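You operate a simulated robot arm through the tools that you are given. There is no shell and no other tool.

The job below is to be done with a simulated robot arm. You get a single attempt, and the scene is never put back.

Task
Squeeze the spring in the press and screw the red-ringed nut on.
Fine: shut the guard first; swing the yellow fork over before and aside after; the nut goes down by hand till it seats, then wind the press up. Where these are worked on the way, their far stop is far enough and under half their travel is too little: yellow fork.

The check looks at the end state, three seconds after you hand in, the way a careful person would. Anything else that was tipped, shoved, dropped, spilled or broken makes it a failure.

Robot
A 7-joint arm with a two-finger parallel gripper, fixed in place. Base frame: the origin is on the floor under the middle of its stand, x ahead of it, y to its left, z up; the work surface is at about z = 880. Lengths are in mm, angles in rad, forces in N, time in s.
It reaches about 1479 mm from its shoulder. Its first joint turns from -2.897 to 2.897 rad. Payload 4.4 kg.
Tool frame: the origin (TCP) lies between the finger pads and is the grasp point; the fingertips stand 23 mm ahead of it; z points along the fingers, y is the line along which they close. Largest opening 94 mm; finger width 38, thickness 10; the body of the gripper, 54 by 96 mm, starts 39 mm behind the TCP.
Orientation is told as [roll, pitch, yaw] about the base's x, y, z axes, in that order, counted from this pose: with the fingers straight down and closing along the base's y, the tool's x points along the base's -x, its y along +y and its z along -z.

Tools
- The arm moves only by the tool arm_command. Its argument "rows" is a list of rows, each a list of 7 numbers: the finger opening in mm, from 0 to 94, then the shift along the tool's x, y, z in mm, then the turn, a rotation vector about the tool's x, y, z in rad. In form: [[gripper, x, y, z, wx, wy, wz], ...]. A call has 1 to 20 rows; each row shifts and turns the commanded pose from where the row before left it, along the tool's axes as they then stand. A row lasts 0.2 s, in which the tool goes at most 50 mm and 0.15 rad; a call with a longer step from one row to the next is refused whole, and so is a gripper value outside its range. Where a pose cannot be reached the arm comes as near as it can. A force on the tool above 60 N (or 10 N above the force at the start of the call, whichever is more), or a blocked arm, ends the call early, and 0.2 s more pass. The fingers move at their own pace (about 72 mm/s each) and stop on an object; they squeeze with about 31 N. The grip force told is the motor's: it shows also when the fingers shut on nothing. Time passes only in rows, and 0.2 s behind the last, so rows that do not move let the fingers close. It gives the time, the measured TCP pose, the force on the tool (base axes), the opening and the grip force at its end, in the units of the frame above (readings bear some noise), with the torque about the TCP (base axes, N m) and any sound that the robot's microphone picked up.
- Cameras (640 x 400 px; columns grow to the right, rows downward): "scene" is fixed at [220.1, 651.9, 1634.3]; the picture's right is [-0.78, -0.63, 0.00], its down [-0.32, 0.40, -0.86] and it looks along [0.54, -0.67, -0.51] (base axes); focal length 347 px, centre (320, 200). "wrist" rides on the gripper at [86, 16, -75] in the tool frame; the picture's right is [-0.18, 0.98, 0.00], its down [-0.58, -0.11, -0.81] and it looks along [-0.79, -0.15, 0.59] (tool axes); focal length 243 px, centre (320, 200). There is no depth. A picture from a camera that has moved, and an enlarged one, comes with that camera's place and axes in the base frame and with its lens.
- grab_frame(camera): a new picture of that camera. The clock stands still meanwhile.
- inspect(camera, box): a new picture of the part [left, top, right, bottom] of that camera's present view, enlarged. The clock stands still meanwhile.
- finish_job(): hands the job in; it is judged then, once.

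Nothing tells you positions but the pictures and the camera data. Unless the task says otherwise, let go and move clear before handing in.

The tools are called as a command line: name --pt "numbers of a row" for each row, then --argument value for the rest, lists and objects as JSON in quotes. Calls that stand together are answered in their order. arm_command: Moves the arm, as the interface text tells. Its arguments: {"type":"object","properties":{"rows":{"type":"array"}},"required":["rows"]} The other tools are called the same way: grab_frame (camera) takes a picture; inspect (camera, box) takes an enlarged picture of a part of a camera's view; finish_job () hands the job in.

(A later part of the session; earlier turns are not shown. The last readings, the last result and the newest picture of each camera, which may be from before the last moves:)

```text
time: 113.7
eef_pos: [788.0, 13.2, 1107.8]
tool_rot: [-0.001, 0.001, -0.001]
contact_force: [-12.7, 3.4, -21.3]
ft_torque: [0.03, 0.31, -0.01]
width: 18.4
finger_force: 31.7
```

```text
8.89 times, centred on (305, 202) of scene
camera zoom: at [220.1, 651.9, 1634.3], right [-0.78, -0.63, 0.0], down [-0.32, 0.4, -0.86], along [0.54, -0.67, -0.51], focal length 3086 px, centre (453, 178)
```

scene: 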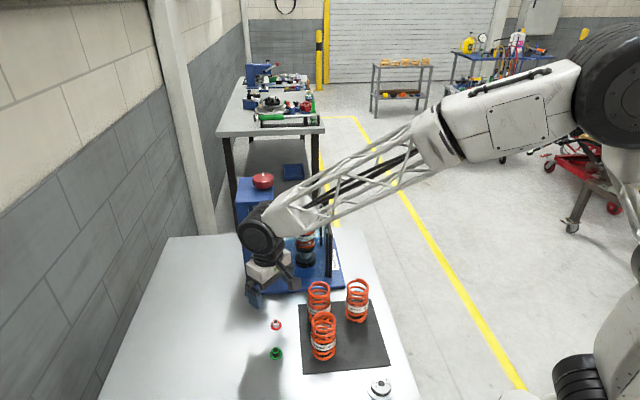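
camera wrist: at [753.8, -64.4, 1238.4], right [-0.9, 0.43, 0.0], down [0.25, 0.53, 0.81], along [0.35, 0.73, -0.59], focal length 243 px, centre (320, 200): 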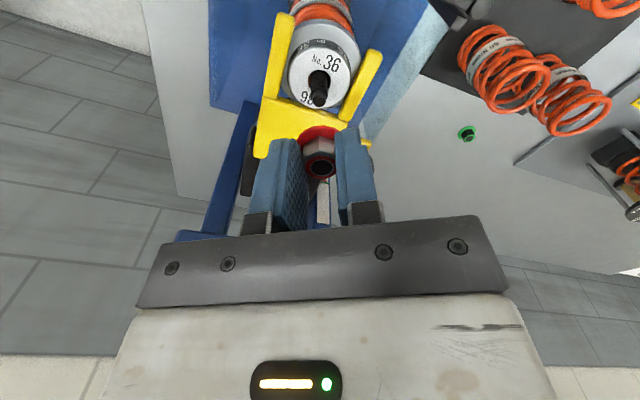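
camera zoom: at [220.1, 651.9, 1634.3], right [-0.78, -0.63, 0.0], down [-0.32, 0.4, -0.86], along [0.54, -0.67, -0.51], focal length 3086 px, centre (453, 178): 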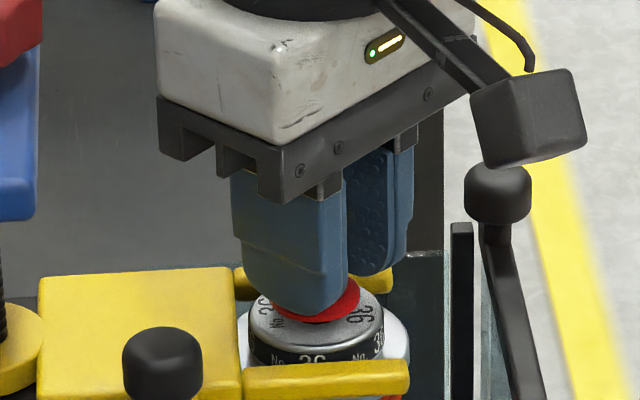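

arm_command --pt "10 0.5 0.1 1.0 0 0 0" --pt "10 0 0.45 0.35 0 0 0.1" --pt "10 0 0.45 0.35 0 0 0.1" --pt "10 0 0.45 0.35 0 0 0.1" --pt "10 0 0.45 0.35 0 0 0.1" --pt "10 0 0 0 0 0 0"

inspect --camera "scene" --box '[285, 180, 325, 225]'

inspect --camera "wrist" --box '[270, 90, 370, 190]'

```text
time: 115.0
eef_pos: [789.1, 15.1, 1105.6]
tool_rot: [-0.001, -0.002, -0.402]
contact_force: [-8.1, -18.5, -9.6]
ft_torque: [-0.27, 0.27, -0.07]
width: 18.7
finger_force: 31.4
```

```text
8.89 times, centred on (305, 202) of scene
camera zoom: at [220.1, 651.9, 1634.3], right [-0.78, -0.63, 0.0], down [-0.32, 0.4, -0.86], along [0.54, -0.67, -0.51], focal length 3086 px, centre (453, 178)
```

zoom: 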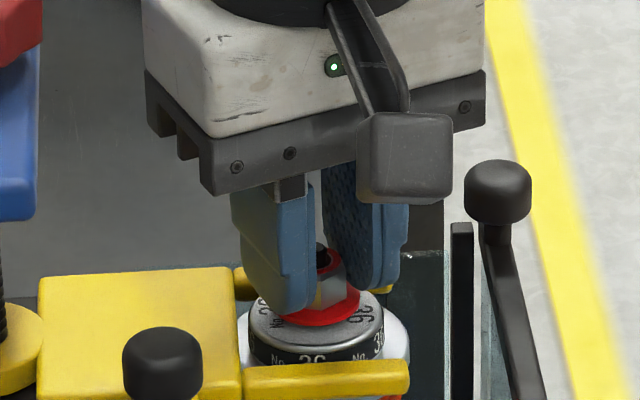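

```text
4.00 times, centred on (320, 140) of wrist
camera zoom: at [714.9, 65.0, 1180.3], right [0.55, 0.83, 0.0], down [0.49, -0.33, 0.81], along [0.67, -0.45, -0.59], focal length 970 px, centre (320, 440)
```

zoom: 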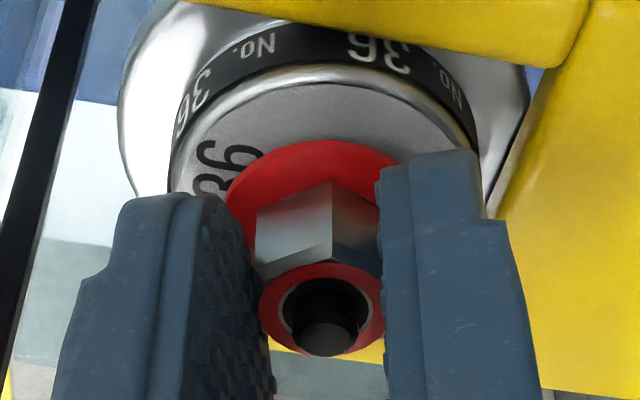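

arm_command --pt "10 0 -0.9 0.4 0 0 0" --pt "10 0 0.45 0.32 0 0 0.1" --pt "10 0 0.45 0.32 0 0 0.1" --pt "10 0 0.45 0.32 0 0 0.1" --pt "10 0 0.45 0.32 0 0 0.1" --pt "10 0 0 0 0 0 0"

inspect --camera "scene" --box '[285, 180, 325, 225]'

inspect --camera "wrist" --box '[270, 90, 370, 190]'

```text
time: 116.5
eef_pos: [788.5, 18.2, 1105.1]
tool_rot: [0.002, -0.002, -0.801]
contact_force: [12.3, 0.6, -0.3]
ft_torque: [0.03, -0.2, 0.02]
width: 18.5
finger_force: 31.0
```

```text
8.89 times, centred on (305, 202) of scene
camera zoom: at [220.1, 651.9, 1634.3], right [-0.78, -0.63, 0.0], down [-0.32, 0.4, -0.86], along [0.54, -0.67, -0.51], focal length 3086 px, centre (453, 178)
```

zoom: 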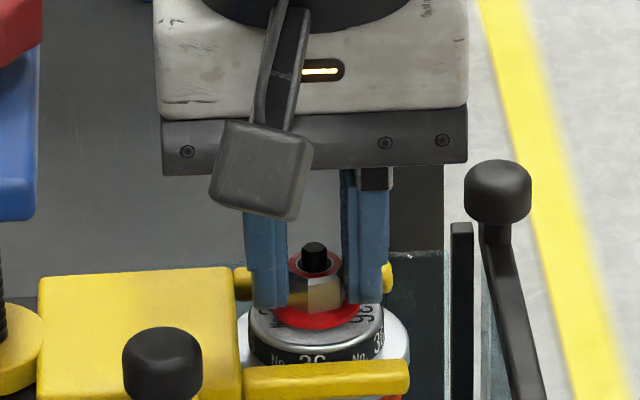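

```text
4.00 times, centred on (320, 140) of wrist
camera zoom: at [740.4, 91.0, 1179.0], right [0.83, 0.55, 0.0], down [0.32, -0.49, 0.81], along [0.45, -0.67, -0.59], focal length 970 px, centre (320, 440)
```

zoom: 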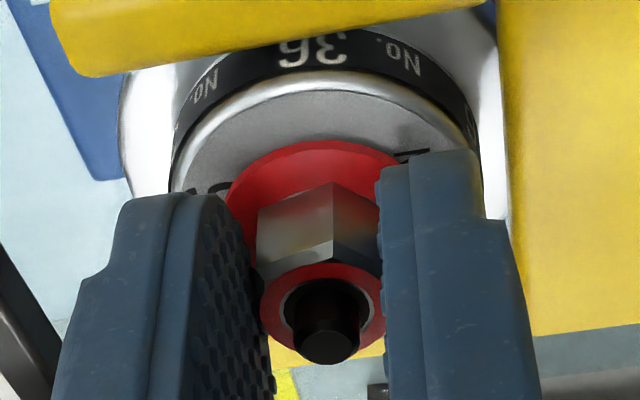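

The nut is close to the cap, perhaps 2 mm away. I will turn on gently and watch the torque for the seat.

arm_command --pt "10 -0.3 0.4 0.1 0 0 0" --pt "10 0 0.45 0.25 0 0 0.1" --pt "10 0 0.45 0.25 0 0 0.1" --pt "10 0 0.45 0.25 0 0 0.1" --pt "10 0 0 0 0 0 0"

inspect --camera "scene" --box '[285, 180, 325, 225]'

inspect --camera "wrist" --box '[270, 90, 370, 190]'

```text
time: 117.7
eef_pos: [790.8, 19.3, 1102.5]
tool_rot: [-0.001, 0.0, -1.101]
contact_force: [9.7, -8.5, -5.1]
ft_torque: [-0.08, -0.17, 0.01]
width: 18.4
finger_force: 31.4
```

```text
8.89 times, centred on (305, 202) of scene
camera zoom: at [220.1, 651.9, 1634.3], right [-0.78, -0.63, 0.0], down [-0.32, 0.4, -0.86], along [0.54, -0.67, -0.51], focal length 3086 px, centre (453, 178)
```

zoom: 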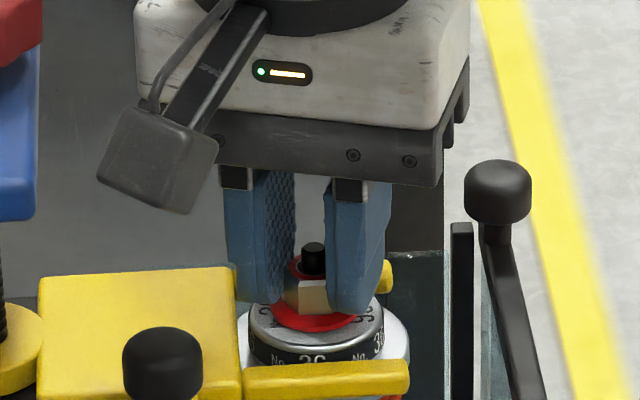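

```text
4.00 times, centred on (320, 140) of wrist
camera zoom: at [765.5, 103.0, 1178.1], right [0.96, 0.28, 0.0], down [0.17, -0.57, 0.81], along [0.23, -0.77, -0.59], focal length 970 px, centre (320, 440)
```

zoom: 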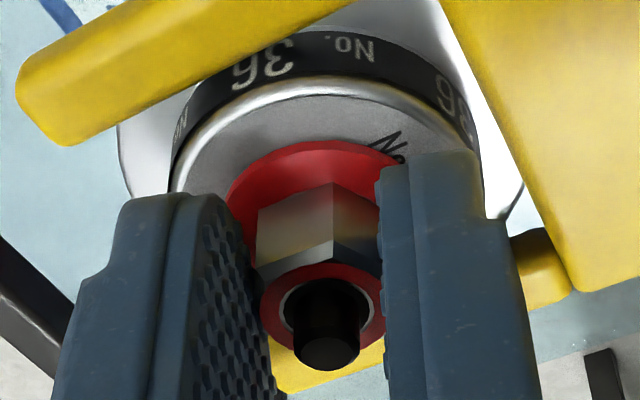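

The nut is nearly down, and the wrist is close to where the camera would near the press plate. I will release, recentre on the rod axis, and wind the open fingers back half a turn for another stroke.

arm_command --pt "30 0 0 0 0 0 0" --pt "44 0 0 0 0 0 0" --pt "44 -5 0.2 -1 0 0 0" --pt "44 0 0 0 0 0 0"

inspect --camera "scene" --box '[285, 180, 325, 225]'

inspect --camera "wrist" --box '[250, 70, 390, 210]'

```text
time: 118.7
eef_pos: [793.6, 14.7, 1104.5]
tool_rot: [0.003, -0.002, -1.1]
contact_force: [-0.4, 0.4, 0.6]
ft_torque: [0.04, -0.04, 0.0]
width: 43.9
finger_force: 0.0
```

```text
8.89 times, centred on (305, 202) of scene
camera zoom: at [220.1, 651.9, 1634.3], right [-0.78, -0.63, 0.0], down [-0.32, 0.4, -0.86], along [0.54, -0.67, -0.51], focal length 3086 px, centre (453, 178)
```

zoom: 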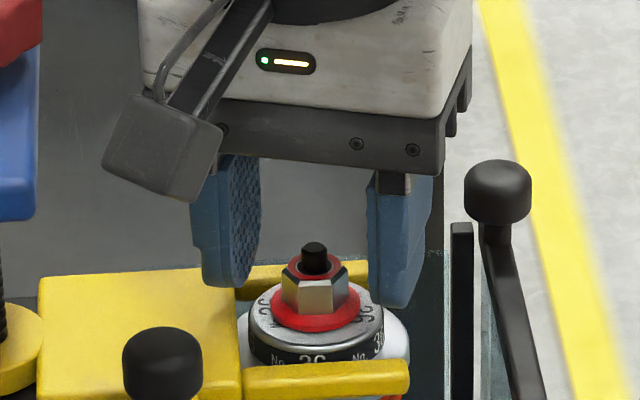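

```text
2.86 times, centred on (320, 140) of wrist
camera zoom: at [767.5, 98.8, 1179.5], right [0.96, 0.28, 0.0], down [0.17, -0.57, 0.81], along [0.23, -0.77, -0.59], focal length 693 px, centre (320, 371)
```

zoom: 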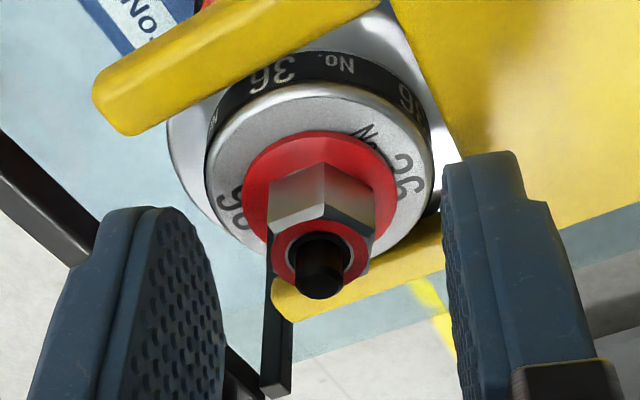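

inspect --camera "scene" --box '[298, 200, 314, 215]'

inspect --camera "wrist" --box '[295, 90, 350, 150]'

```text
16.00 times, centred on (306, 208) of scene
camera zoom: at [220.1, 651.9, 1634.3], right [-0.78, -0.63, 0.0], down [-0.32, 0.4, -0.86], along [0.54, -0.67, -0.51], focal length 5555 px, centre (544, 80)
```

zoom: 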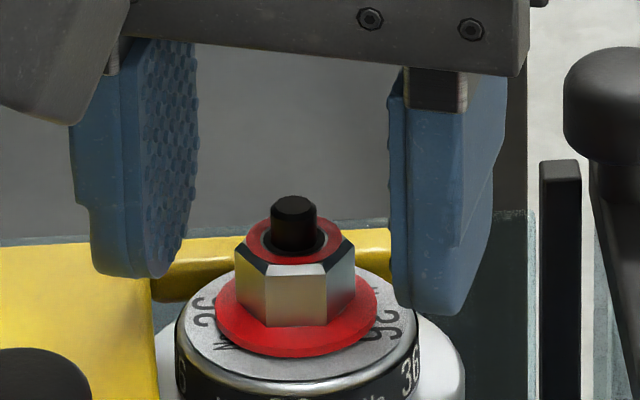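

```text
6.67 times, centred on (322, 120) of wrist
camera zoom: at [767.5, 98.8, 1179.5], right [0.96, 0.28, 0.0], down [0.17, -0.57, 0.81], along [0.23, -0.77, -0.59], focal length 1618 px, centre (303, 733)
```

zoom: 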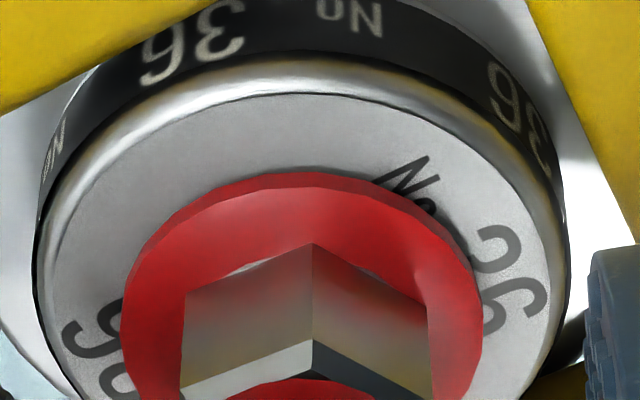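

The nut is on the thread, about a millimetre above the cap. I will wind the open fingers back round and grip again.

arm_command --pt "44 0 0 0 0 0 -0.15" --pt "44 0 0 0 0 0 -0.15" --pt "44 0 0 0 0 0 -0.15" --pt "44 0 0 0 0 0 -0.15" --pt "44 0 0 0 0 0 -0.15" --pt "44 0 0 0 0 0 -0.15" --pt "44 0 0 0 0 0 -0.15" --pt "44 0 0 0 0 0 -0.15" --pt "44 0 0 0 0 0 -0.15" --pt "44 0 0 0 0 0 -0.15" --pt "44 0 0 0 0 0 -0.15" --pt "44 0 0 0 0 0 -0.15" --pt "44 0 0 0 0 0 -0.15" --pt "44 0 0 0 0 0 -0.15" --pt "44 0 0 0 0 0 0"

grab_frame --camera "wrist"

inspect --camera "wrist" --box '[250, 70, 390, 210]'

```text
time: 121.8
eef_pos: [792.1, 14.7, 1104.3]
tool_rot: [-0.002, 0.0, 1.0]
contact_force: [-0.6, -0.5, -0.2]
ft_torque: [0.0, 0.03, 0.01]
width: 44.0
finger_force: 0.1
```

```text
taken
camera wrist: at [732.3, -49.8, 1178.6], right [-0.73, 0.69, 0.0], down [0.4, 0.43, 0.81], along [0.55, 0.59, -0.59], focal length 243 px, centre (320, 200)
```

wrist: 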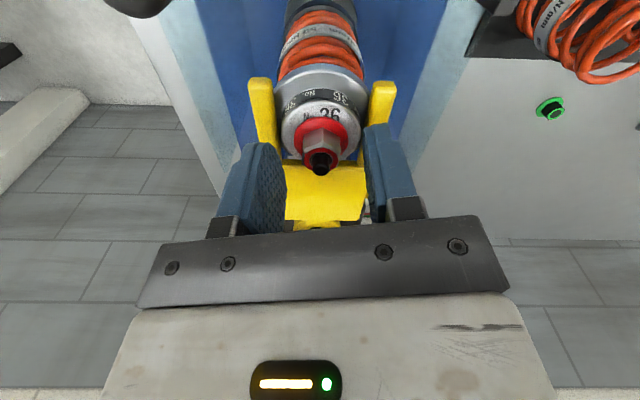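

```text
2.86 times, centred on (320, 140) of wrist
camera zoom: at [732.3, -49.8, 1178.6], right [-0.73, 0.69, 0.0], down [0.4, 0.43, 0.81], along [0.55, 0.59, -0.59], focal length 693 px, centre (320, 371)
```

zoom: 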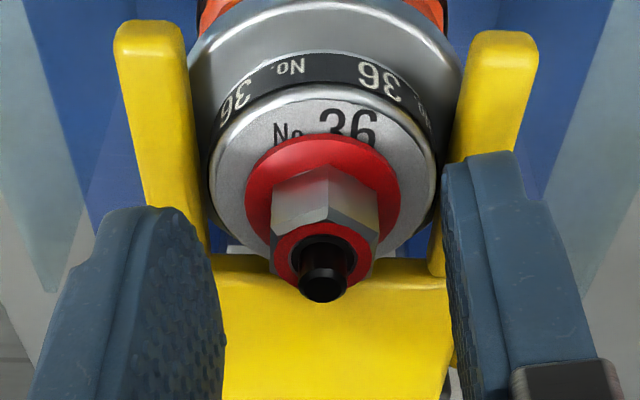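

The fingers line up with another pair of flats at this angle. I will centre, lower slightly and grip again.

arm_command --pt "44 1.2 0.6 1.5 0 0 0" --pt "30 0 0 0 0 0 0" --pt "20 0 0 0 0 0 0" --pt "10 0 0 0 0 0 0" --pt "10 0 0 0 0 0 0"

inspect --camera "wrist" --box '[270, 90, 370, 190]'

```text
time: 123.0
eef_pos: [792.2, 13.3, 1101.6]
tool_rot: [-0.002, 0.0, 0.997]
contact_force: [4.2, -3.7, 0.4]
ft_torque: [-0.05, -0.09, -0.02]
width: 18.5
finger_force: 31.5
```

```text
4.00 times, centred on (320, 140) of wrist
camera zoom: at [731.0, -50.5, 1177.1], right [-0.73, 0.69, 0.0], down [0.41, 0.43, 0.81], along [0.55, 0.59, -0.59], focal length 970 px, centre (320, 440)
```

zoom: 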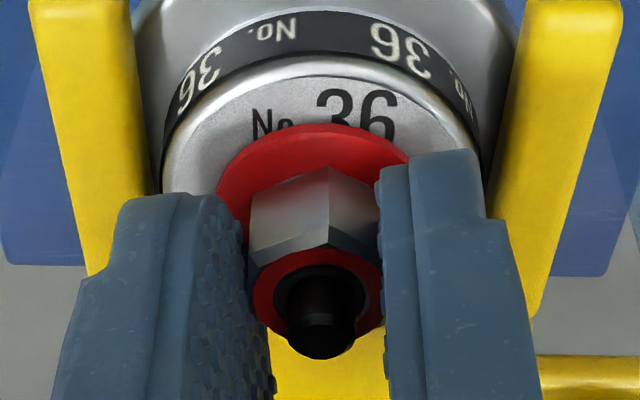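

arm_command --pt "10 0 -0.2 0 0 0 0.08" --pt "10 0 0 0.25 0 0 0.1" --pt "10 0 0 0.25 0 0 0.1" --pt "10 0 0 0.25 0 0 0.1" --pt "10 0 0 0 0 0 0"

inspect --camera "scene" --box '[298, 200, 314, 215]'

inspect --camera "wrist" --box '[270, 90, 370, 190]'

```text
time: 124.2
eef_pos: [791.8, 13.0, 1103.1]
tool_rot: [-0.002, -0.002, 0.617]
contact_force: [-3.5, 2.1, 6.3]
ft_torque: [0.1, 0.07, 0.06]
width: 18.3
finger_force: 31.0
```

```text
16.00 times, centred on (306, 208) of scene
camera zoom: at [220.1, 651.9, 1634.3], right [-0.78, -0.63, 0.0], down [-0.32, 0.4, -0.86], along [0.54, -0.67, -0.51], focal length 5555 px, centre (544, 80)
```

zoom: 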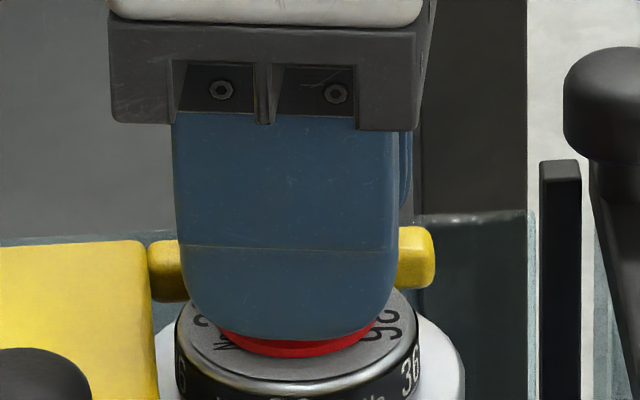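

```text
4.00 times, centred on (320, 140) of wrist
camera zoom: at [711.7, -23.0, 1177.0], right [-0.42, 0.91, 0.0], down [0.54, 0.25, 0.81], along [0.73, 0.34, -0.59], focal length 970 px, centre (320, 440)
```

zoom: 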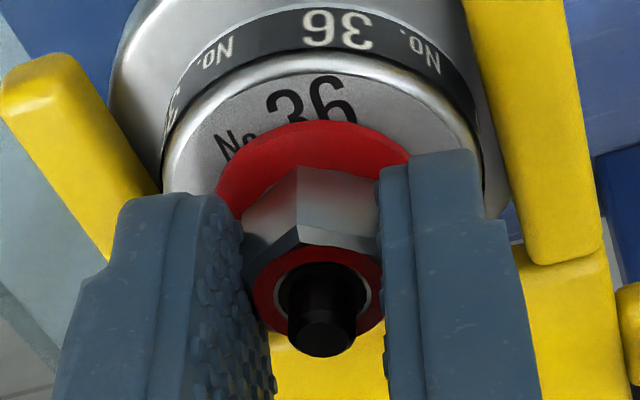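

arm_command --pt "10 0 0 -0.3 0 0 0.1" --pt "10 0 0 0 0 0 0.1" --pt "10 0 0 0 0 0 0.1" --pt "10 0 0 0 0 0 0.1"

inspect --camera "wrist" --box '[270, 90, 370, 190]'

inspect --camera "scene" --box '[298, 200, 314, 215]'

```text
time: 125.2
eef_pos: [791.8, 13.3, 1102.1]
tool_rot: [0.0, 0.002, 0.218]
contact_force: [-6.2, 6.2, -1.5]
ft_torque: [0.17, 0.12, 0.25]
width: 18.3
finger_force: 30.6
```

```text
4.00 times, centred on (320, 140) of wrist
camera zoom: at [703.9, 11.3, 1176.6], right [-0.03, 1.0, 0.0], down [0.59, 0.02, 0.81], along [0.81, 0.03, -0.59], focal length 970 px, centre (320, 440)
```

zoom: 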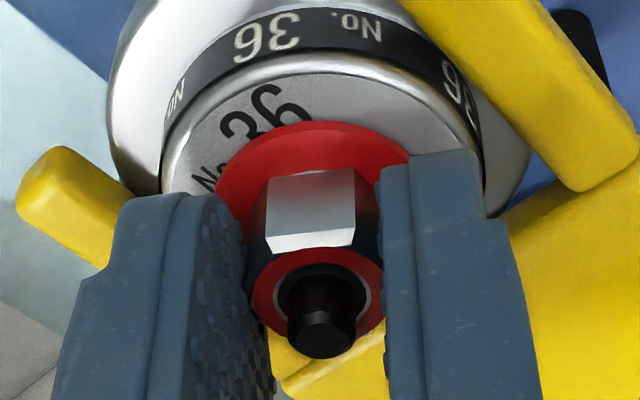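

```text
16.00 times, centred on (306, 208) of scene
camera zoom: at [220.1, 651.9, 1634.3], right [-0.78, -0.63, 0.0], down [-0.32, 0.4, -0.86], along [0.54, -0.67, -0.51], focal length 5555 px, centre (544, 80)
```

zoom: 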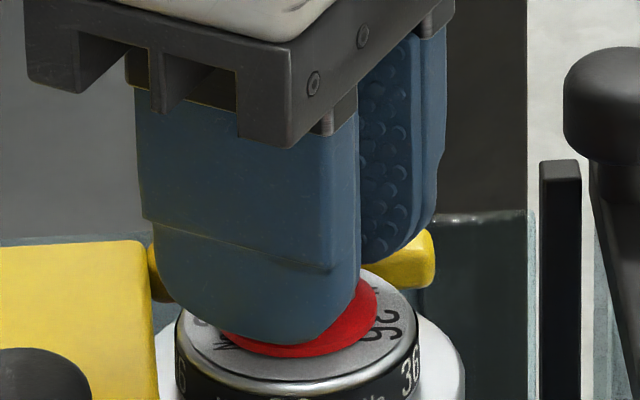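

The fingers now slip round the nut with rising torque, and the heights add up: 8.5 mm of rod above a 16.4 mm nut, against 25 mm of rod over the cap. I take the nut as seated. I will let go and lift clear to check it.

arm_command --pt "24 0 0 0 0 0 0" --pt "44 0 0 0 0 0 0" --pt "44 0 0 0 0 0 0" --pt "44 0 0 -10 0 0 0" --pt "44 0 0 -25 0 0 0" --pt "44 0 0 -35 0 0 0" --pt "44 0 0 -40 0 0 0" --pt "60 0 0 -40 0 0 0" --pt "80 0 0 0 0 0 0"

inspect --camera "scene" --box '[298, 200, 314, 215]'

grab_frame --camera "wrist"

```text
time: 127.2
eef_pos: [790.0, 13.4, 1252.6]
tool_rot: [0.002, 0.0, 0.219]
contact_force: [0.4, -1.0, -0.4]
ft_torque: [-0.01, -0.01, 0.0]
width: 80.1
finger_force: 0.0
```

```text
16.00 times, centred on (306, 208) of scene
camera zoom: at [220.1, 651.9, 1634.3], right [-0.78, -0.63, 0.0], down [-0.32, 0.4, -0.86], along [0.54, -0.67, -0.51], focal length 5555 px, centre (544, 80)
```

zoom: 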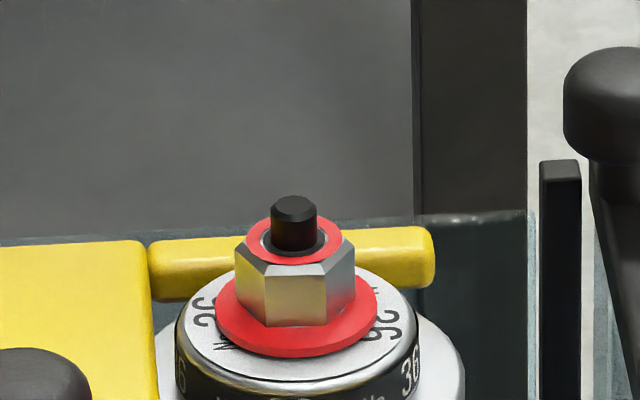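

```text
taken
camera wrist: at [702.6, 10.7, 1326.8], right [-0.03, 1.0, 0.0], down [0.59, 0.02, 0.81], along [0.81, 0.03, -0.59], focal length 243 px, centre (320, 200)
```

wrist: 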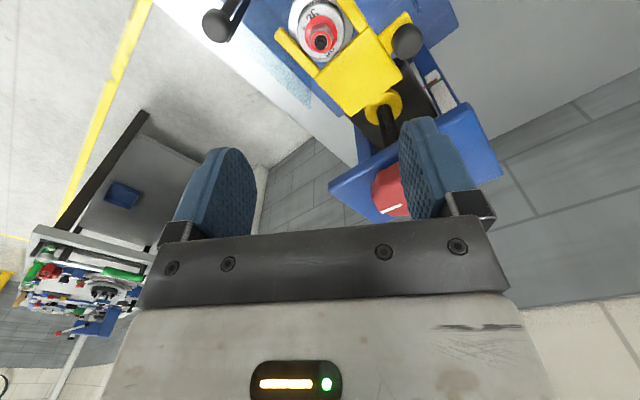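

The nut has not moved, so it is seated flush on the cap. Now I will go back over the red wheel and pre-turn the wrist for an anticlockwise stroke.

arm_command --pt "94 -31.6 19.8 0 0 0 0" --pt "94 -31.6 19.8 0 0 0 0" --pt "94 -31.5 19.9 0 0 0 0" --pt "94 0 0 0 0 0 0.148" --pt "94 0 0 0 0 0 0.148" --pt "94 0 0 0 0 0 0.148" --pt "94 0 0 0 0 0 0.148" --pt "94 0 0 0 0 0 0.148" --pt "94 0 0 0 0 0 0.148" --pt "94 0 0 0 0 0 0.148" --pt "94 0 0 0 0 0 0.148" --pt "94 0 0 0 0 0 0.148" --pt "94 0 0 0 0 0 0.148" --pt "94 0 0 0 0 0 0.148" --pt "94 0 0 0 0 0 0.148" --pt "94 0 0 0 0 0 0.148" --pt "94 0 0 0 0 0 0.148" --pt "94 0 0 0 0 0 0.148" --pt "94 0 0 0 0 0 0.148" --pt "94 0 0 0 0 0 0"

grab_frame --camera "wrist"

```text
time: 131.4
eef_pos: [871.3, 91.8, 1253.0]
tool_rot: [0.002, -0.001, -2.15]
contact_force: [-0.4, -0.3, -0.4]
ft_torque: [-0.03, -0.01, -0.04]
width: 94.1
finger_force: 0.0
```

```text
taken
camera wrist: at [932.1, 155.9, 1328.1], right [0.72, -0.69, 0.0], down [-0.41, -0.43, 0.81], along [-0.56, -0.58, -0.59], focal length 243 px, centre (320, 200)
```

wrist: 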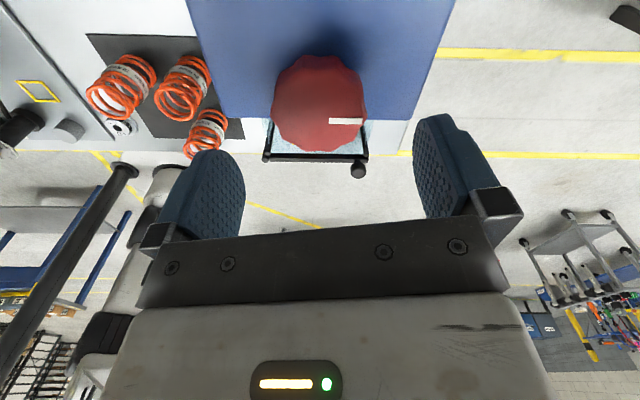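

arm_command --pt "94 0 0 18 0 0 0" --pt "94 0 0 15 0 0 0" --pt "94 0 0 12 0 0 0" --pt "94 0 0 8 0 0 0" --pt "75 0 0 0 0 0 0" --pt "50 0 0 0 0 0 0" --pt "50 0 0 0 0 0 0" --pt "50 0 0 0 0 0 0"

inspect --camera "scene" --box '[225, 140, 325, 260]'

```text
time: 133.2
eef_pos: [871.8, 91.3, 1200.8]
tool_rot: [-0.001, 0.0, -2.149]
contact_force: [-19.2, 7.0, -0.4]
ft_torque: [-0.17, 0.24, 0.04]
width: 59.1
finger_force: 10.0
```

```text
3.33 times, centred on (275, 200) of scene
camera zoom: at [220.1, 651.9, 1634.3], right [-0.78, -0.63, 0.0], down [-0.32, 0.4, -0.86], along [0.54, -0.67, -0.51], focal length 1157 px, centre (470, 200)
```

zoom: 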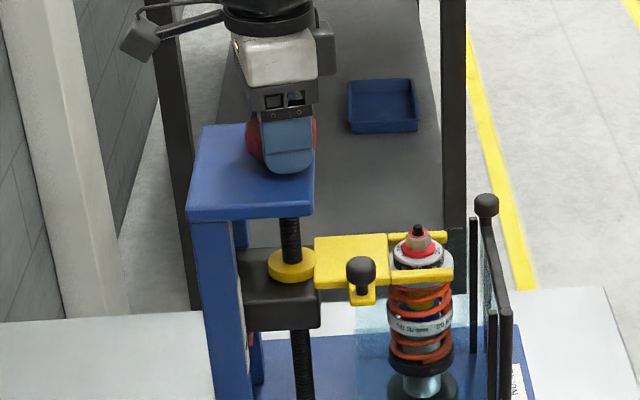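

arm_command --pt "50 0 -1.3 0 0 0 0" --pt "50 0 0 0 0 0 0" --pt "50 0 0 0 0 0 0"

```text
time: 134.1
eef_pos: [869.0, 92.8, 1199.0]
tool_rot: [0.001, 0.0, -2.15]
contact_force: [-7.9, 2.2, -8.9]
ft_torque: [0.13, -0.15, 0.03]
width: 57.0
finger_force: 44.9
```

The wheel is gripped firmly. I will wind the press up anticlockwise in short corrected batches.

arm_command --pt "50 0 -0.4 0 0 0 0" --pt "50 0 0 0 0 0 -0.1" --pt "50 0 0 0 0 0 -0.1" --pt "50 0 0 0 0 0 -0.1" --pt "50 0 0 0 0 0 -0.1" --pt "50 0 0 0 0 0 0"

inspect --camera "scene" --box '[225, 140, 325, 260]'

inspect --camera "scene" --box '[235, 210, 275, 260]'

```text
time: 135.4
eef_pos: [869.6, 91.8, 1200.2]
tool_rot: [0.002, -0.001, -1.749]
contact_force: [12.6, -5.2, -4.7]
ft_torque: [0.7, -0.5, -0.01]
width: 56.8
finger_force: 45.0
```

```text
3.33 times, centred on (275, 200) of scene
camera zoom: at [220.1, 651.9, 1634.3], right [-0.78, -0.63, 0.0], down [-0.32, 0.4, -0.86], along [0.54, -0.67, -0.51], focal length 1157 px, centre (470, 200)
```

zoom: 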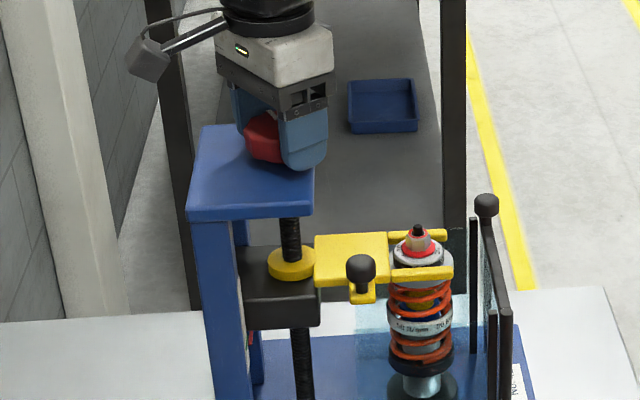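

```text
8.00 times, centred on (255, 235) of scene
camera zoom: at [220.1, 651.9, 1634.3], right [-0.78, -0.63, 0.0], down [-0.32, 0.4, -0.86], along [0.54, -0.67, -0.51], focal length 2778 px, centre (840, -80)
```

zoom: 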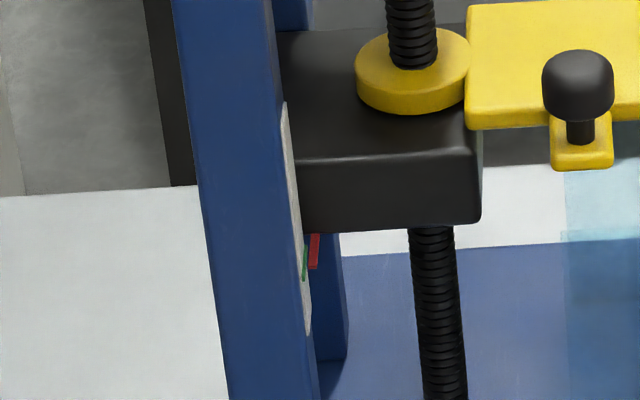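

arm_command --pt "50 0 0.6 0 0 0 0" --pt "50 0 0 0 0 0 -0.1" --pt "50 0 0 0 0 0 -0.1" --pt "50 0 0 0 0 0 -0.1" --pt "50 0 0 0 0 0 -0.1" --pt "50 0 0 0 0 0 0"

inspect --camera "scene" --box '[285, 195, 325, 235]'

```text
time: 136.8
eef_pos: [869.5, 92.3, 1200.1]
tool_rot: [0.001, 0.001, -1.349]
contact_force: [-34.6, -6.6, -8.7]
ft_torque: [-0.47, 0.41, -0.06]
width: 57.2
finger_force: 45.1
```

```text
10.00 times, centred on (305, 215) of scene
camera zoom: at [220.1, 651.9, 1634.3], right [-0.78, -0.63, 0.0], down [-0.32, 0.4, -0.86], along [0.54, -0.67, -0.51], focal length 3472 px, centre (470, 50)
```

zoom: 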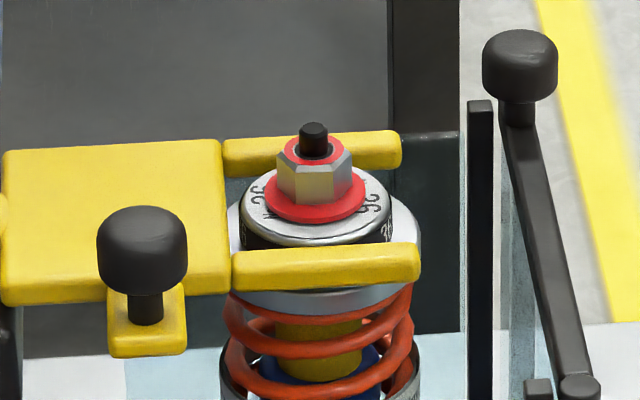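

The fork is lifting off the cap and the nut is holding the spring down. I will keep winding up.

arm_command --pt "50 0 -1.8 0.2 0 0 0" --pt "50 0 0 0 0 0 -0.1" --pt "50 0 0 0 0 0 -0.1" --pt "50 0 0 0 0 0 -0.1" --pt "50 0 0 0 0 0 -0.1" --pt "50 0 0 0 0 0 0"

```text
time: 138.2
eef_pos: [869.8, 92.8, 1199.1]
tool_rot: [0.0, -0.001, -0.949]
contact_force: [36.0, 15.0, -10.9]
ft_torque: [-0.02, -0.23, -0.02]
width: 56.8
finger_force: 45.4
```

arm_command --pt "50 0 1.4 0.3 0 0 0" --pt "50 0 0 0 0 0 -0.1" --pt "50 0 0 0 0 0 -0.1" --pt "50 0 0 0 0 0 -0.1" --pt "50 0 0 0 0 0 -0.1" --pt "50 0 0 0 0 0 0"

```text
time: 139.7
eef_pos: [869.7, 93.1, 1199.3]
tool_rot: [0.0, -0.001, -0.548]
contact_force: [-27.9, -19.7, 3.3]
ft_torque: [0.1, 1.24, -0.03]
width: 56.6
finger_force: 44.8
```

arm_command --pt "50 0.5 -1.4 0 0 0 0" --pt "50 0 0 0 0 0 -0.1" --pt "50 0 0 0 0 0 -0.1" --pt "50 0 0 0 0 0 -0.1" --pt "50 0 0 0 0 0 -0.1" --pt "50 0 0 0 0 0 0"

inspect --camera "scene" --box '[225, 140, 325, 260]'

```text
time: 141.1
eef_pos: [869.1, 91.1, 1199.4]
tool_rot: [0.0, -0.002, -0.15]
contact_force: [43.5, 6.2, 7.5]
ft_torque: [0.05, -0.36, -0.05]
width: 56.6
finger_force: 44.6
```

```text
3.33 times, centred on (275, 200) of scene
camera zoom: at [220.1, 651.9, 1634.3], right [-0.78, -0.63, 0.0], down [-0.32, 0.4, -0.86], along [0.54, -0.67, -0.51], focal length 1157 px, centre (470, 200)
```

zoom: 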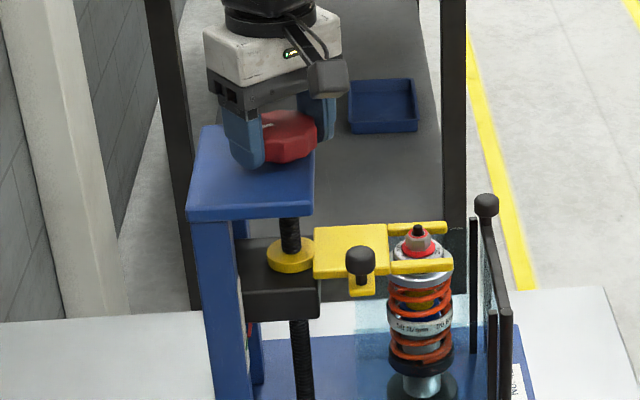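

arm_command --pt "50 -1.8 0.6 -0.2 0 0 0" --pt "50 0 0 0 0 0 -0.1" --pt "50 0 0 0 0 0 -0.1" --pt "50 0 0 0 0 0 -0.1" --pt "50 0 0 0 0 0 -0.1" --pt "50 0 0 0 0 0 0"

```text
time: 142.4
eef_pos: [870.4, 92.0, 1199.0]
tool_rot: [0.001, -0.001, 0.251]
contact_force: [-42.6, -2.0, 0.1]
ft_torque: [0.29, 0.45, -0.05]
width: 56.9
finger_force: 44.9
```

arm_command --pt "50 1.0 0.2 0 0 0 0" --pt "50 0 0 0 0 0 -0.1" --pt "50 0 0 0 0 0 -0.1" --pt "50 0 0 0 0 0 -0.1" --pt "50 0 0 0 0 0 0"

```text
time: 143.7
eef_pos: [868.8, 92.3, 1199.7]
tool_rot: [-0.001, -0.002, 0.553]
contact_force: [0.6, 1.4, -2.3]
ft_torque: [0.27, 0.89, -0.01]
width: 56.9
finger_force: 44.6
```

arm_command --pt "50 0 0 0 0 0 -0.1" --pt "50 0 0 0 0 0 -0.1" --pt "50 0 0 0 0 0 -0.1" --pt "50 0 0 0 0 0 -0.1" --pt "50 0 0 0 0 0 0"

```text
time: 144.8
eef_pos: [869.5, 90.9, 1199.3]
tool_rot: [-0.001, 0.001, 0.95]
contact_force: [41.2, 5.2, -6.3]
ft_torque: [0.77, -0.7, -0.02]
width: 57.2
finger_force: 45.2
```

arm_command --pt "50 -0.9 -1.0 0.2 0 0 0" --pt "50 0 0 0 0 0 -0.1" --pt "50 0 0 0 0 0 -0.1" --pt "50 0 0 0 0 0 -0.1" --pt "50 0 0 0 0 0 -0.1" --pt "50 0 0 0 0 0 0"

inspect --camera "scene" --box '[225, 140, 325, 260]'

inspect --camera "scene" --box '[285, 195, 325, 235]'

```text
time: 146.2
eef_pos: [868.6, 91.6, 1199.1]
tool_rot: [0.001, 0.001, 1.351]
contact_force: [-28.7, -0.3, 5.6]
ft_torque: [-0.01, 1.31, -0.02]
width: 56.9
finger_force: 45.4
```

```text
3.33 times, centred on (275, 200) of scene
camera zoom: at [220.1, 651.9, 1634.3], right [-0.78, -0.63, 0.0], down [-0.32, 0.4, -0.86], along [0.54, -0.67, -0.51], focal length 1157 px, centre (470, 200)
```

zoom: 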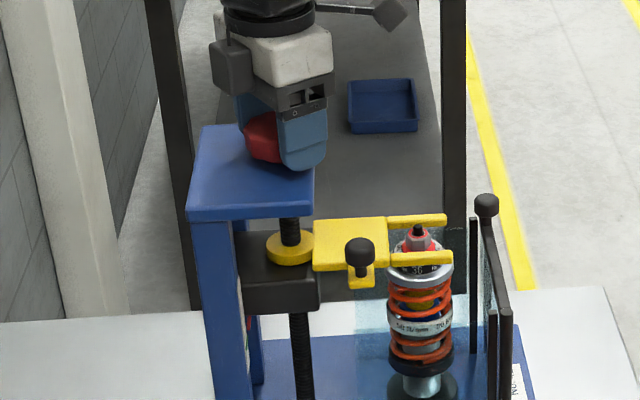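

```text
10.00 times, centred on (305, 215) of scene
camera zoom: at [220.1, 651.9, 1634.3], right [-0.78, -0.63, 0.0], down [-0.32, 0.4, -0.86], along [0.54, -0.67, -0.51], focal length 3472 px, centre (470, 50)
```

zoom: 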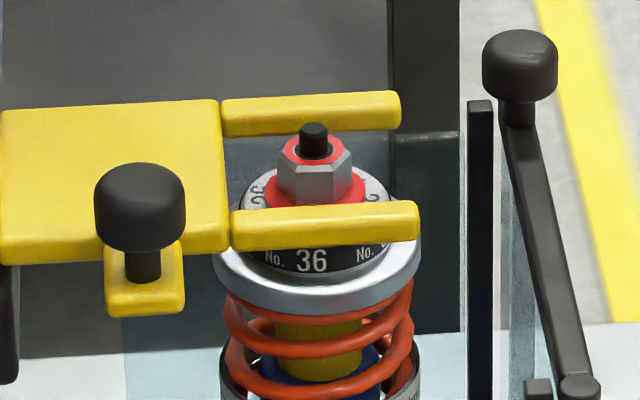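

The nut holds the cap while the fork rises. I will continue winding up.

arm_command --pt "50 0.2 1.0 0 0 0 0" --pt "50 0 0 0 0 0 -0.1" --pt "50 0 0 0 0 0 -0.1" --pt "50 0 0 0 0 0 -0.1" --pt "50 0 0 0 0 0 -0.1" --pt "50 0 0 0 0 0 0"

```text
time: 147.7
eef_pos: [869.9, 91.7, 1200.1]
tool_rot: [-0.001, 0.0, 1.752]
contact_force: [-3.8, -28.1, 1.6]
ft_torque: [0.45, -0.19, -0.03]
width: 57.0
finger_force: 45.1
```

arm_command --pt "50 1.0 0.3 0 0 0 0" --pt "50 0 0 0 0 0 -0.1" --pt "50 0 0 0 0 0 -0.1" --pt "50 0 0 0 0 0 -0.1" --pt "50 0 0 0 0 0 -0.1" --pt "50 0 0 0 0 0 0"

```text
time: 149.1
eef_pos: [870.5, 92.2, 1200.2]
tool_rot: [-0.002, -0.001, 2.152]
contact_force: [-0.8, -6.5, 2.6]
ft_torque: [0.84, -0.36, -0.02]
width: 56.6
finger_force: 44.6
```

arm_command --pt "50 0 0.2 0 0 0 -0.1" --pt "50 0 0 0 0 0 -0.1" --pt "50 0 0 0 0 0 -0.1" --pt "50 0 0 0 0 0 0"

inspect --camera "scene" --box '[225, 140, 325, 260]'

```text
time: 150.1
eef_pos: [869.9, 91.6, 1200.0]
tool_rot: [-0.002, 0.001, 2.453]
contact_force: [49.1, 14.0, -0.8]
ft_torque: [-0.14, -0.26, -0.07]
width: 56.9
finger_force: 45.5
```

```text
3.33 times, centred on (275, 200) of scene
camera zoom: at [220.1, 651.9, 1634.3], right [-0.78, -0.63, 0.0], down [-0.32, 0.4, -0.86], along [0.54, -0.67, -0.51], focal length 1157 px, centre (470, 200)
```

zoom: 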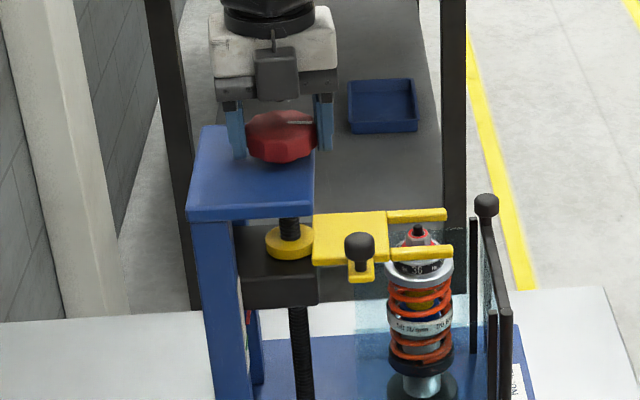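

I will release the wheel and wind the open gripper back for the second anticlockwise stroke.

arm_command --pt "70 0 0 0 0 0 0" --pt "94 0 0 0 0 0 0" --pt "94 0 0 0 0 0 0.1" --pt "94 0 0 0 0 0 0.15" --pt "94 0 0 0 0 0 0.15" --pt "94 0 0 0 0 0 0.15" --pt "94 0 0 0 0 0 0.15" --pt "94 0 0 0 0 0 0.15" --pt "94 0 0 0 0 0 0.15" --pt "94 0 0 0 0 0 0.15" --pt "94 0 0 0 0 0 0.15" --pt "94 0 0 0 0 0 0.15" --pt "94 0 0 0 0 0 0.15" --pt "94 0 0 0 0 0 0.15" --pt "94 0 0 0 0 0 0.15" --pt "94 0 0 0 0 0 0.15" --pt "94 0 0 0 0 0 0.15"

arm_command --pt "94 0 0 0 0 0 0.15" --pt "94 0 0 0 0 0 0.15" --pt "94 0 0 0 0 0 0.15" --pt "94 0 0 0 0 0 0.15" --pt "94 0 0 0 0 0 0.15" --pt "94 0 0 0 0 0 0.15" --pt "94 0 0 0 0 0 0.15" --pt "94 0 0 0 0 0 0.15" --pt "94 0 0 0 0 0 0.15" --pt "94 0 0 0 0 0 0.15" --pt "94 0 0 0 0 0 0.15" --pt "94 0 0 0 0 0 0.15" --pt "94 0 0 0 0 0 0.15" --pt "94 0 0 0 0 0 0.15" --pt "94 0 0 0 0 0 0.15" --pt "94 0 0 0 0 0 0.1" --pt "94 0 0 0 0 0 0"

grab_frame --camera "wrist"

```text
time: 153.7
eef_pos: [869.2, 92.6, 1199.4]
tool_rot: [-0.001, 0.0, 0.249]
contact_force: [0.3, 0.5, 0.0]
ft_torque: [0.02, -0.01, -0.01]
width: 94.0
finger_force: 0.0
```

```text
time: 157.2
eef_pos: [868.6, 91.7, 1198.7]
tool_rot: [0.001, -0.001, -2.098]
contact_force: [-0.6, 0.3, 0.2]
ft_torque: [0.01, 0.01, 0.0]
width: 93.9
finger_force: 0.1
```

```text
taken
camera wrist: at [926.7, 157.8, 1273.6], right [0.76, -0.65, 0.0], down [-0.39, -0.45, 0.81], along [-0.53, -0.61, -0.59], focal length 243 px, centre (320, 200)
```

wrist: 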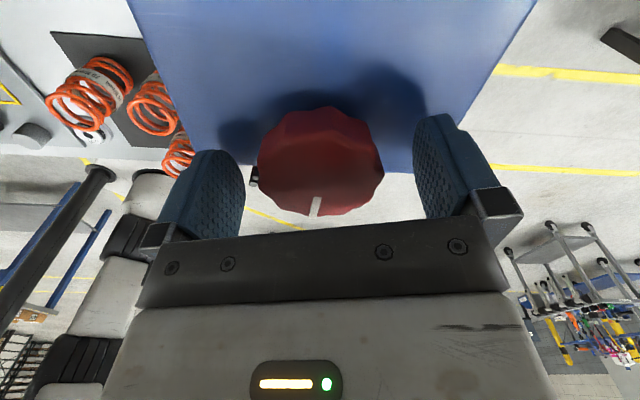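

arm_command --pt "75 0 0 0 0 0 0" --pt "50 0 0 0 0 0 0" --pt "50 0 0 0 0 0 0" --pt "50 0 0 0 0 0 0"

```text
time: 158.2
eef_pos: [869.2, 91.3, 1199.5]
tool_rot: [0.001, 0.0, -2.098]
contact_force: [4.6, -1.2, 1.6]
ft_torque: [0.16, 0.33, -0.03]
width: 57.8
finger_force: 45.3
```

arm_command --pt "50 0 0 0 0 0 -0.1" --pt "50 0 0 0 0 0 -0.1" --pt "50 0 0 0 0 0 -0.1" --pt "50 0 0 0 0 0 -0.1" --pt "50 0 0 0 0 0 -0.1" --pt "50 0 0 0 0 0 0"

```text
time: 159.7
eef_pos: [869.3, 90.5, 1198.4]
tool_rot: [0.001, -0.001, -1.598]
contact_force: [37.0, -22.4, 1.1]
ft_torque: [-0.14, -0.06, -0.11]
width: 57.8
finger_force: 45.0
```

arm_command --pt "50 -0.8 1.5 0 0 0 0" --pt "50 0 0 0 0 0 -0.1" --pt "50 0 0 0 0 0 -0.1" --pt "50 0 0 0 0 0 -0.1" --pt "50 0 0 0 0 0 -0.1" --pt "50 0 0 0 0 0 0"

inspect --camera "scene" --box '[225, 140, 325, 260]'

```text
time: 161.1
eef_pos: [870.0, 90.6, 1199.7]
tool_rot: [0.001, 0.002, -1.195]
contact_force: [10.8, 6.8, -0.7]
ft_torque: [0.95, 0.45, -0.02]
width: 57.6
finger_force: 44.8
```

```text
3.33 times, centred on (275, 200) of scene
camera zoom: at [220.1, 651.9, 1634.3], right [-0.78, -0.63, 0.0], down [-0.32, 0.4, -0.86], along [0.54, -0.67, -0.51], focal length 1157 px, centre (470, 200)
```

zoom: 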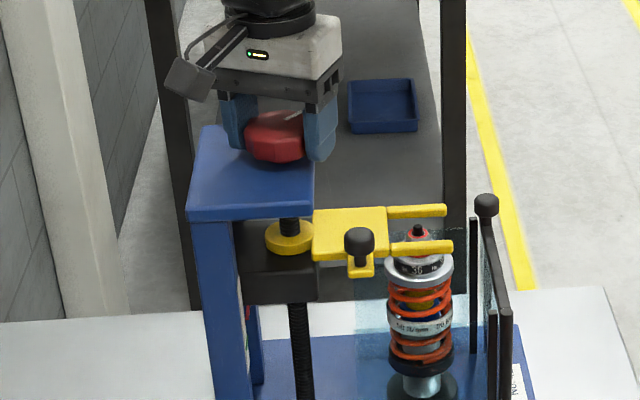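

arm_command --pt "50 0 0.5 0 0 0 0" --pt "50 0 0 0 0 0 -0.1" --pt "50 0 0 0 0 0 -0.1" --pt "50 0 0 0 0 0 -0.1" --pt "50 0 0 0 0 0 -0.1" --pt "50 0 0 0 0 0 -0.1" --pt "50 0 0 0 0 0 0"

```text
time: 162.7
eef_pos: [871.0, 91.3, 1198.1]
tool_rot: [0.002, 0.0, -0.696]
contact_force: [-30.0, 21.6, -8.9]
ft_torque: [0.26, 0.54, -0.04]
width: 57.9
finger_force: 45.3
```

arm_command --pt "50 1.4 0 0.2 0 0 0" --pt "50 0 0 0 0 0 -0.1" --pt "50 0 0 0 0 0 -0.1" --pt "50 0 0 0 0 0 -0.1" --pt "50 0 0 0 0 0 -0.1" --pt "50 0 0 0 0 0 0"

```text
time: 164.1
eef_pos: [870.1, 91.8, 1199.3]
tool_rot: [0.0, 0.0, -0.295]
contact_force: [31.4, 6.4, -9.9]
ft_torque: [-0.77, -0.69, -0.05]
width: 57.6
finger_force: 44.6
```

arm_command --pt "50 -1.0 0.6 0.2 0 0 0" --pt "50 0 0 0 0 0 -0.1" --pt "50 0 0 0 0 0 -0.1" --pt "50 0 0 0 0 0 -0.1" --pt "50 0 0 0 0 0 -0.1" --pt "50 0 0 0 0 0 0"

inspect --camera "scene" --box '[225, 140, 325, 260]'

inspect --camera "scene" --box '[235, 210, 275, 260]'

```text
time: 165.4
eef_pos: [870.4, 92.7, 1199.1]
tool_rot: [-0.001, 0.001, 0.107]
contact_force: [-32.8, 19.6, 3.9]
ft_torque: [0.48, 0.91, -0.03]
width: 57.8
finger_force: 44.7
```

```text
3.33 times, centred on (275, 200) of scene
camera zoom: at [220.1, 651.9, 1634.3], right [-0.78, -0.63, 0.0], down [-0.32, 0.4, -0.86], along [0.54, -0.67, -0.51], focal length 1157 px, centre (470, 200)
```

zoom: 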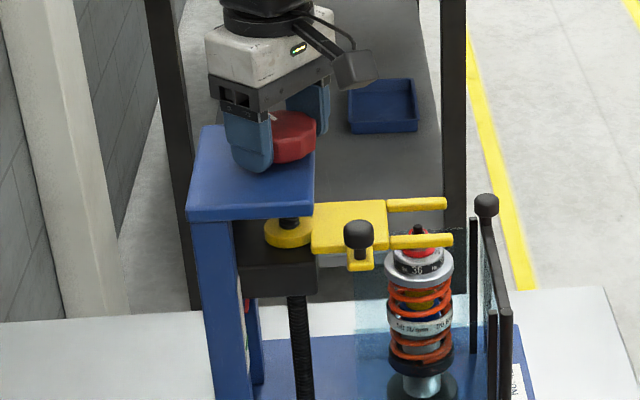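

```text
8.00 times, centred on (255, 235) of scene
camera zoom: at [220.1, 651.9, 1634.3], right [-0.78, -0.63, 0.0], down [-0.32, 0.4, -0.86], along [0.54, -0.67, -0.51], focal length 2778 px, centre (840, -80)
```

zoom: 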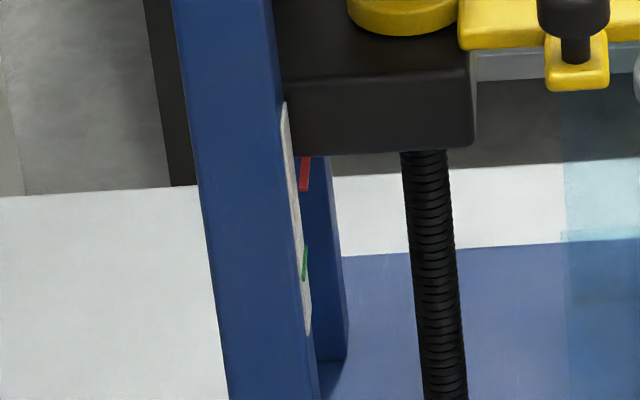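

The carriage is nearly back at its starting height. I will continue a little further to its top.

arm_command --pt "50 1.2 0.9 0 0 0 0" --pt "50 0 0 0 0 0 -0.1" --pt "50 0 0 0 0 0 -0.1" --pt "50 0 0 0 0 0 -0.1" --pt "50 0 0 0 0 0 -0.1" --pt "50 0 0 0 0 0 0"

```text
time: 166.8
eef_pos: [870.6, 92.9, 1198.8]
tool_rot: [-0.002, -0.002, 0.504]
contact_force: [43.8, 1.6, 8.7]
ft_torque: [0.27, -0.5, -0.02]
width: 57.7
finger_force: 45.2
```

arm_command --pt "50 -1.5 -0.9 0 0 0 0" --pt "50 0 0 0 0 0 -0.1" --pt "50 0 0 0 0 0 -0.1" --pt "50 0 0 0 0 0 -0.1" --pt "50 0 0 0 0 0 -0.1" --pt "50 0 0 0 0 0 0"

inspect --camera "scene" --box '[235, 210, 275, 260]'

inspect --camera "scene" --box '[240, 170, 330, 230]'

```text
time: 168.2
eef_pos: [871.0, 93.3, 1198.6]
tool_rot: [0.0, 0.0, 0.904]
contact_force: [-15.8, 13.2, 3.0]
ft_torque: [0.4, 0.03, -0.09]
width: 59.0
finger_force: 10.4
```

```text
8.00 times, centred on (255, 235) of scene
camera zoom: at [220.1, 651.9, 1634.3], right [-0.78, -0.63, 0.0], down [-0.32, 0.4, -0.86], along [0.54, -0.67, -0.51], focal length 2778 px, centre (840, -80)
```

zoom: 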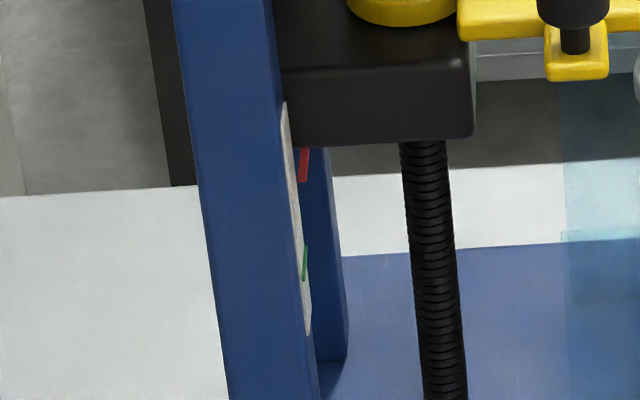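

```text
6.67 times, centred on (285, 200) of scene
camera zoom: at [220.1, 651.9, 1634.3], right [-0.78, -0.63, 0.0], down [-0.32, 0.4, -0.86], along [0.54, -0.67, -0.51], focal length 2315 px, centre (553, 200)
```

zoom: 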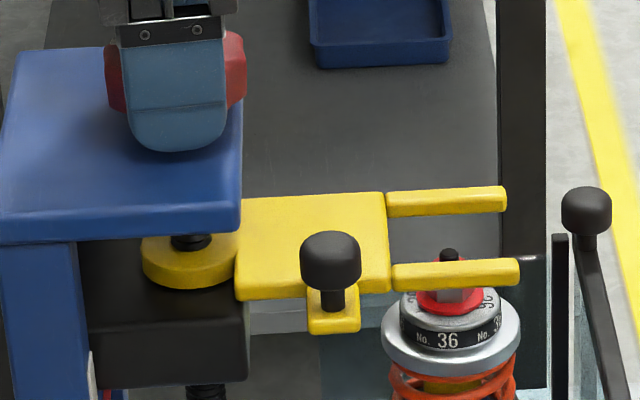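

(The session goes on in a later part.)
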